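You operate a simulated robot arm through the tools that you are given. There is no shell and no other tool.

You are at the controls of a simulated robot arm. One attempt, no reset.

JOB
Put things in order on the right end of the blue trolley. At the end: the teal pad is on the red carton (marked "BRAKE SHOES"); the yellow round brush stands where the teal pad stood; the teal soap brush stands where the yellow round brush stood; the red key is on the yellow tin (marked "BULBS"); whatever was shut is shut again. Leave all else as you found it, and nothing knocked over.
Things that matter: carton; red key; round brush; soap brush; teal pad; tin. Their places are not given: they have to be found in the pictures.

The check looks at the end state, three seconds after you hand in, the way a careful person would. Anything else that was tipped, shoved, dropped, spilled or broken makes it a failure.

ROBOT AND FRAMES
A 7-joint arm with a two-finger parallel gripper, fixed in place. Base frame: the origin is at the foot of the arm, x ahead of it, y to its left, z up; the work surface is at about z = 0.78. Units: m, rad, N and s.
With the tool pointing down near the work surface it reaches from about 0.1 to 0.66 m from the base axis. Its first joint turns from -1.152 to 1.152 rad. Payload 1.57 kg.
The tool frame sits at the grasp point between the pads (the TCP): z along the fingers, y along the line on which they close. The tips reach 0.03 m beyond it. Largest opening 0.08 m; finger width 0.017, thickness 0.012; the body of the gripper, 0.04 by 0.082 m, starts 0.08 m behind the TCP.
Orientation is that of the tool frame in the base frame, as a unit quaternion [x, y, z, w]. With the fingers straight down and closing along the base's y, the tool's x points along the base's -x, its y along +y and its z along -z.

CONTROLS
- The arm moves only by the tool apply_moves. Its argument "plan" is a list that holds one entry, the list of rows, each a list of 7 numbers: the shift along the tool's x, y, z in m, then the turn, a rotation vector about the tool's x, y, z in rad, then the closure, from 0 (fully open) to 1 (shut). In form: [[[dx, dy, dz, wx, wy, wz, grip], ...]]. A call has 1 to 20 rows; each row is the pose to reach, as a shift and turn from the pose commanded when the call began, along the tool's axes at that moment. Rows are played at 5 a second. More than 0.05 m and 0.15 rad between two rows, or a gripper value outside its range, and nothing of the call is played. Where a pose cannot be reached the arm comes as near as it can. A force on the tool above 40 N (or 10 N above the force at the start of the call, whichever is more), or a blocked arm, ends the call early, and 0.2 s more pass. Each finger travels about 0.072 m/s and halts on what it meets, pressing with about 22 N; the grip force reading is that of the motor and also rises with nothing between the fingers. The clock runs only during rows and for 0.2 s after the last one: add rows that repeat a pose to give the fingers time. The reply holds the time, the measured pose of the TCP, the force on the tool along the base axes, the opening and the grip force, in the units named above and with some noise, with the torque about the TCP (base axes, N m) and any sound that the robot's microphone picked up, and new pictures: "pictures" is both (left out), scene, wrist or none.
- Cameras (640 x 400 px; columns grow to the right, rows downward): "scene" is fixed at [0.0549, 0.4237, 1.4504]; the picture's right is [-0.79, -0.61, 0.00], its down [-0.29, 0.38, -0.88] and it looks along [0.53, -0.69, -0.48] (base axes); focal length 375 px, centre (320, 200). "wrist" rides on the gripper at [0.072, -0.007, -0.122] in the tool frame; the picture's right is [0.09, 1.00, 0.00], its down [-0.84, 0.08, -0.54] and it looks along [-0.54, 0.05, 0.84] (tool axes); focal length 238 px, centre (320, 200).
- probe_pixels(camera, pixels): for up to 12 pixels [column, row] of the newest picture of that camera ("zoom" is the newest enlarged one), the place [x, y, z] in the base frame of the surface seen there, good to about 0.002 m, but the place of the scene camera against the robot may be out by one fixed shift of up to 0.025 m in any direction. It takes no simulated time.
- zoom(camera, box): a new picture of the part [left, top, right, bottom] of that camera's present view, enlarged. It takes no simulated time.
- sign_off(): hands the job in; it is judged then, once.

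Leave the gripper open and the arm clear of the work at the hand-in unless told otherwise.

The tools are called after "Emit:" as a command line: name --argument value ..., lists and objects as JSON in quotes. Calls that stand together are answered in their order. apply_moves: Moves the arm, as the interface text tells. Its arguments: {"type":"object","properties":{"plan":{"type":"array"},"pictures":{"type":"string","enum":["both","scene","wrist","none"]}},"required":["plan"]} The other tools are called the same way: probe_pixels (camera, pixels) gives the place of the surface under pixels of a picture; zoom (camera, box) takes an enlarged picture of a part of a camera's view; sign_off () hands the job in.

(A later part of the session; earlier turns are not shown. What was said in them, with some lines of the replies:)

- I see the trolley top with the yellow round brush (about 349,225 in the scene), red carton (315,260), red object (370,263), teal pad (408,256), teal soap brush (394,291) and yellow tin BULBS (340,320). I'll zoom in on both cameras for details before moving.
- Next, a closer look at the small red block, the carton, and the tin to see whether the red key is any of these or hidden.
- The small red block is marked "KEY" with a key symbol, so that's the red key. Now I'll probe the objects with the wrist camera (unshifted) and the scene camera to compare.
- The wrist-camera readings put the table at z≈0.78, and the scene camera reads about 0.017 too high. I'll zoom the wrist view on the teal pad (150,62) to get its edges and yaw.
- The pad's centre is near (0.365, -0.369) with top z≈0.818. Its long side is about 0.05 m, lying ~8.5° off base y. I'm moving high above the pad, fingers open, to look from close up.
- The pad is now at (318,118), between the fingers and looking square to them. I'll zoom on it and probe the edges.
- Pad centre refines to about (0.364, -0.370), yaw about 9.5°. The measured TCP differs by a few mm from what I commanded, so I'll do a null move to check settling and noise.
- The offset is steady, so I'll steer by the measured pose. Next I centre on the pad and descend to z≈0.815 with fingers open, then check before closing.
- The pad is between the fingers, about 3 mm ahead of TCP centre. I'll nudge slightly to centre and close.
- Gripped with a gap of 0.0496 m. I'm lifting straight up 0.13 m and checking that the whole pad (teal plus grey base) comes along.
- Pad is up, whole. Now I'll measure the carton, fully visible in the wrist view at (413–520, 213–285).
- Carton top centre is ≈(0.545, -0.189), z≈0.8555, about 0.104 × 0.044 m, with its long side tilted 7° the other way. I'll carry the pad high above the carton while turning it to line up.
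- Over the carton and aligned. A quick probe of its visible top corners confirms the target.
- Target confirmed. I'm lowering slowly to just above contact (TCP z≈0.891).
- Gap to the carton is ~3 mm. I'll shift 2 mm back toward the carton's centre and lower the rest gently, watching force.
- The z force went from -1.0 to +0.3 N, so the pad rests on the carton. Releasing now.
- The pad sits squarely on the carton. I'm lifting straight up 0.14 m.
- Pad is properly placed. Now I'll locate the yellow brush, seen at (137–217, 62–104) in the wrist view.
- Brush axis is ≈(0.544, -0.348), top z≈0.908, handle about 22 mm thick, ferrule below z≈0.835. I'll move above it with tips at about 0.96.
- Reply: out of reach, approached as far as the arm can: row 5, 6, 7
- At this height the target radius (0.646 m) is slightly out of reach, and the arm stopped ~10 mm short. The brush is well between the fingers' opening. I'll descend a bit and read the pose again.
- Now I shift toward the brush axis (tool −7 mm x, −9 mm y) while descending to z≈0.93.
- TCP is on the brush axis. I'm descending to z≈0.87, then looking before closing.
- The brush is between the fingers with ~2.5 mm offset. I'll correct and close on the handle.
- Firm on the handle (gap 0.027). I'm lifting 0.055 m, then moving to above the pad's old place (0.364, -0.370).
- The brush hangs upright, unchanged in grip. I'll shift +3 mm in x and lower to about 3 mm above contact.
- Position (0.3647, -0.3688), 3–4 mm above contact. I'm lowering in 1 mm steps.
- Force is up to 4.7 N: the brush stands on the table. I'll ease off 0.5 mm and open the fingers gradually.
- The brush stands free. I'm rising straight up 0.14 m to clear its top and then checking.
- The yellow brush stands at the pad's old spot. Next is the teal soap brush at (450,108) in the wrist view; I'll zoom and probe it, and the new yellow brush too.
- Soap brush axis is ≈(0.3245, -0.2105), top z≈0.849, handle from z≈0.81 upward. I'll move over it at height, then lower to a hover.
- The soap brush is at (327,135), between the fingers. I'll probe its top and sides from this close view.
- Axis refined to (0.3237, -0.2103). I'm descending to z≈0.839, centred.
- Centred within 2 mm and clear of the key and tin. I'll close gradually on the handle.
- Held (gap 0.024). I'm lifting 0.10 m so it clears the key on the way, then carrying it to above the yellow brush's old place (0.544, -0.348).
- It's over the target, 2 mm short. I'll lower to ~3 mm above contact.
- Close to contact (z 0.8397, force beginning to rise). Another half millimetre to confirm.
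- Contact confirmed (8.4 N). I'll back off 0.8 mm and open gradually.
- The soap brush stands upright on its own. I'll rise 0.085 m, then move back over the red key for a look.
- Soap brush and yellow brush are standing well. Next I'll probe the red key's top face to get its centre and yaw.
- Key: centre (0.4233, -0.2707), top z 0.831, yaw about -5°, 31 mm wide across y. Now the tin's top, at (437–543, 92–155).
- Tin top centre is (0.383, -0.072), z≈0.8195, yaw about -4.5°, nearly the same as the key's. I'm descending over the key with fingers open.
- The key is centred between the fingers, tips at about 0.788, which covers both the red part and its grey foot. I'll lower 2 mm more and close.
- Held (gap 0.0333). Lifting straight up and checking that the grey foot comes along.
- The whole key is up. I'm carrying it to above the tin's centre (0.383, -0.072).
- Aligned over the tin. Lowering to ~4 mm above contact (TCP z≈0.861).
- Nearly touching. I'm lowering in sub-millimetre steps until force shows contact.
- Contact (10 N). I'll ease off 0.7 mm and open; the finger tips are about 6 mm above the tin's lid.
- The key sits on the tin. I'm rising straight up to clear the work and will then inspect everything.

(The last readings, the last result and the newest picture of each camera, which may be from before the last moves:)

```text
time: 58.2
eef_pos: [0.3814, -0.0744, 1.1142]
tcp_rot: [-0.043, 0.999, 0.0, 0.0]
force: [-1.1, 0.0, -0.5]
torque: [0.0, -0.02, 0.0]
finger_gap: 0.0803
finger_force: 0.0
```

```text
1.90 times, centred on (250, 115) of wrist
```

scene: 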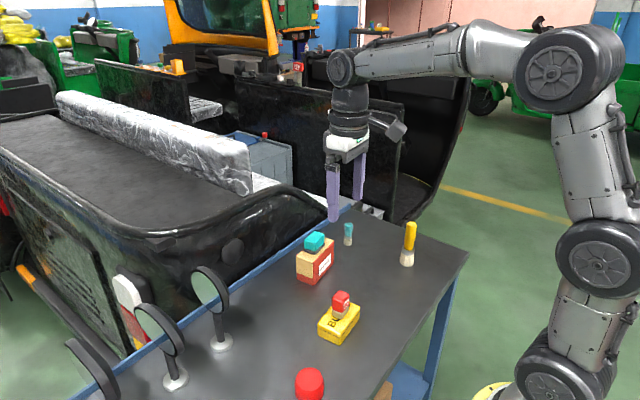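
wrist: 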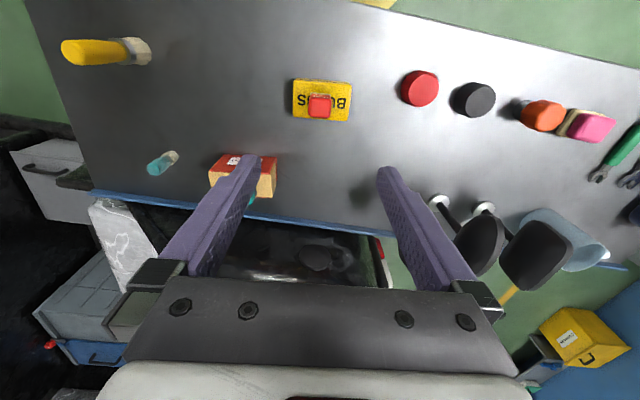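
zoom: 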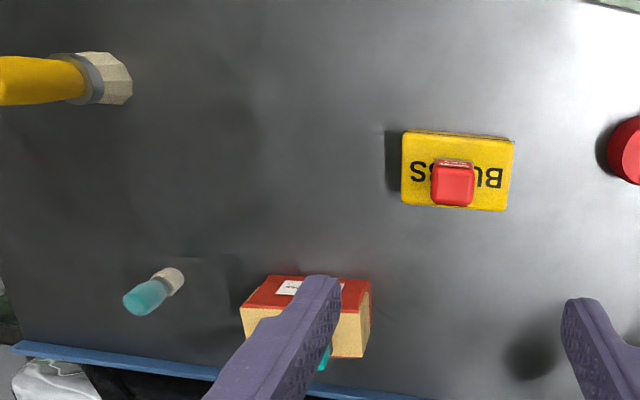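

All four placements look right. A numeric check of positions (brush bases, tin, carton) before handing in.

Emit:
probe_pixels --camera "scene" --pixels '[[407, 261], [401, 260], [412, 261], [410, 226], [348, 243], [344, 243], [352, 243], [348, 228], [314, 240], [322, 266], [341, 297], [325, 330]]'

Emit:
probe_pixels --camera "wrist" --pixels '[[140, 50], [148, 50], [170, 156], [295, 83], [350, 85], [347, 120], [293, 114], [320, 105], [220, 158], [275, 160], [273, 190]]'

```text
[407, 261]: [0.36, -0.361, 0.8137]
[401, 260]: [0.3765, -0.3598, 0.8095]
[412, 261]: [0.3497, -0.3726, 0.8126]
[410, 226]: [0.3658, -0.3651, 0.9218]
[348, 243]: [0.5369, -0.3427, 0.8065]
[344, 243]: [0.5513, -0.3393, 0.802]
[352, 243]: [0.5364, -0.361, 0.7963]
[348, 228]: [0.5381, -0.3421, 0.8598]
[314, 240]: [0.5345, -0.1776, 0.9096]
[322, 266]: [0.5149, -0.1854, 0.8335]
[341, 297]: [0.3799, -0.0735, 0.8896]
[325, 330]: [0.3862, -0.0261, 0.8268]
```

```text
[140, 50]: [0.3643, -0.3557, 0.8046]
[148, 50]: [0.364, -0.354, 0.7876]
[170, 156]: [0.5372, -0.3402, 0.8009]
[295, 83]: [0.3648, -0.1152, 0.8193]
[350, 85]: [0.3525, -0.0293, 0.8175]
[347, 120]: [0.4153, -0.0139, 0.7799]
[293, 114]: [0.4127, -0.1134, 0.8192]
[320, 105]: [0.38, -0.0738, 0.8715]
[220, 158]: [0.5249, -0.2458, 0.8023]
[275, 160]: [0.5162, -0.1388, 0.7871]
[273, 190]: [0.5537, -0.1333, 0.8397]
```

Everything checks out:

| Object | Now at | Wanted at |
|---|---|---|
| Yellow brush | (0.366, -0.370) | teal pad's old place (0.364, -0.370) |
| Soap brush | (0.545, -0.347) | yellow brush's old place (0.544, -0.348) |
| Teal pad | on the carton | on the carton |
| Red key | on the tin | on the tin |

The tin and carton haven't moved and are shut. The gripper is open and the arm is well above the work, so I'm handing in.

Emit:
sign_off

```text
The job is handed in.
```

The job is done and handed in, and nothing was tipped or knocked over.

- **Teal pad:** it sits squarely on the red "BRAKE SHOES" carton.
- **Yellow round brush:** it stands upright where the pad stood, within about 2 mm.
- **Teal soap brush:** it stands upright where the yellow brush stood, within about 1 mm.
- **Red key:** I took this to be the small red block marked "KEY" with a grey foot. It is on the lid of the yellow "BULBS" tin, near the middle.

The carton and tin are where they were. I opened nothing, so both are still shut. The gripper is open, and the arm is about 0.25 m above the key.
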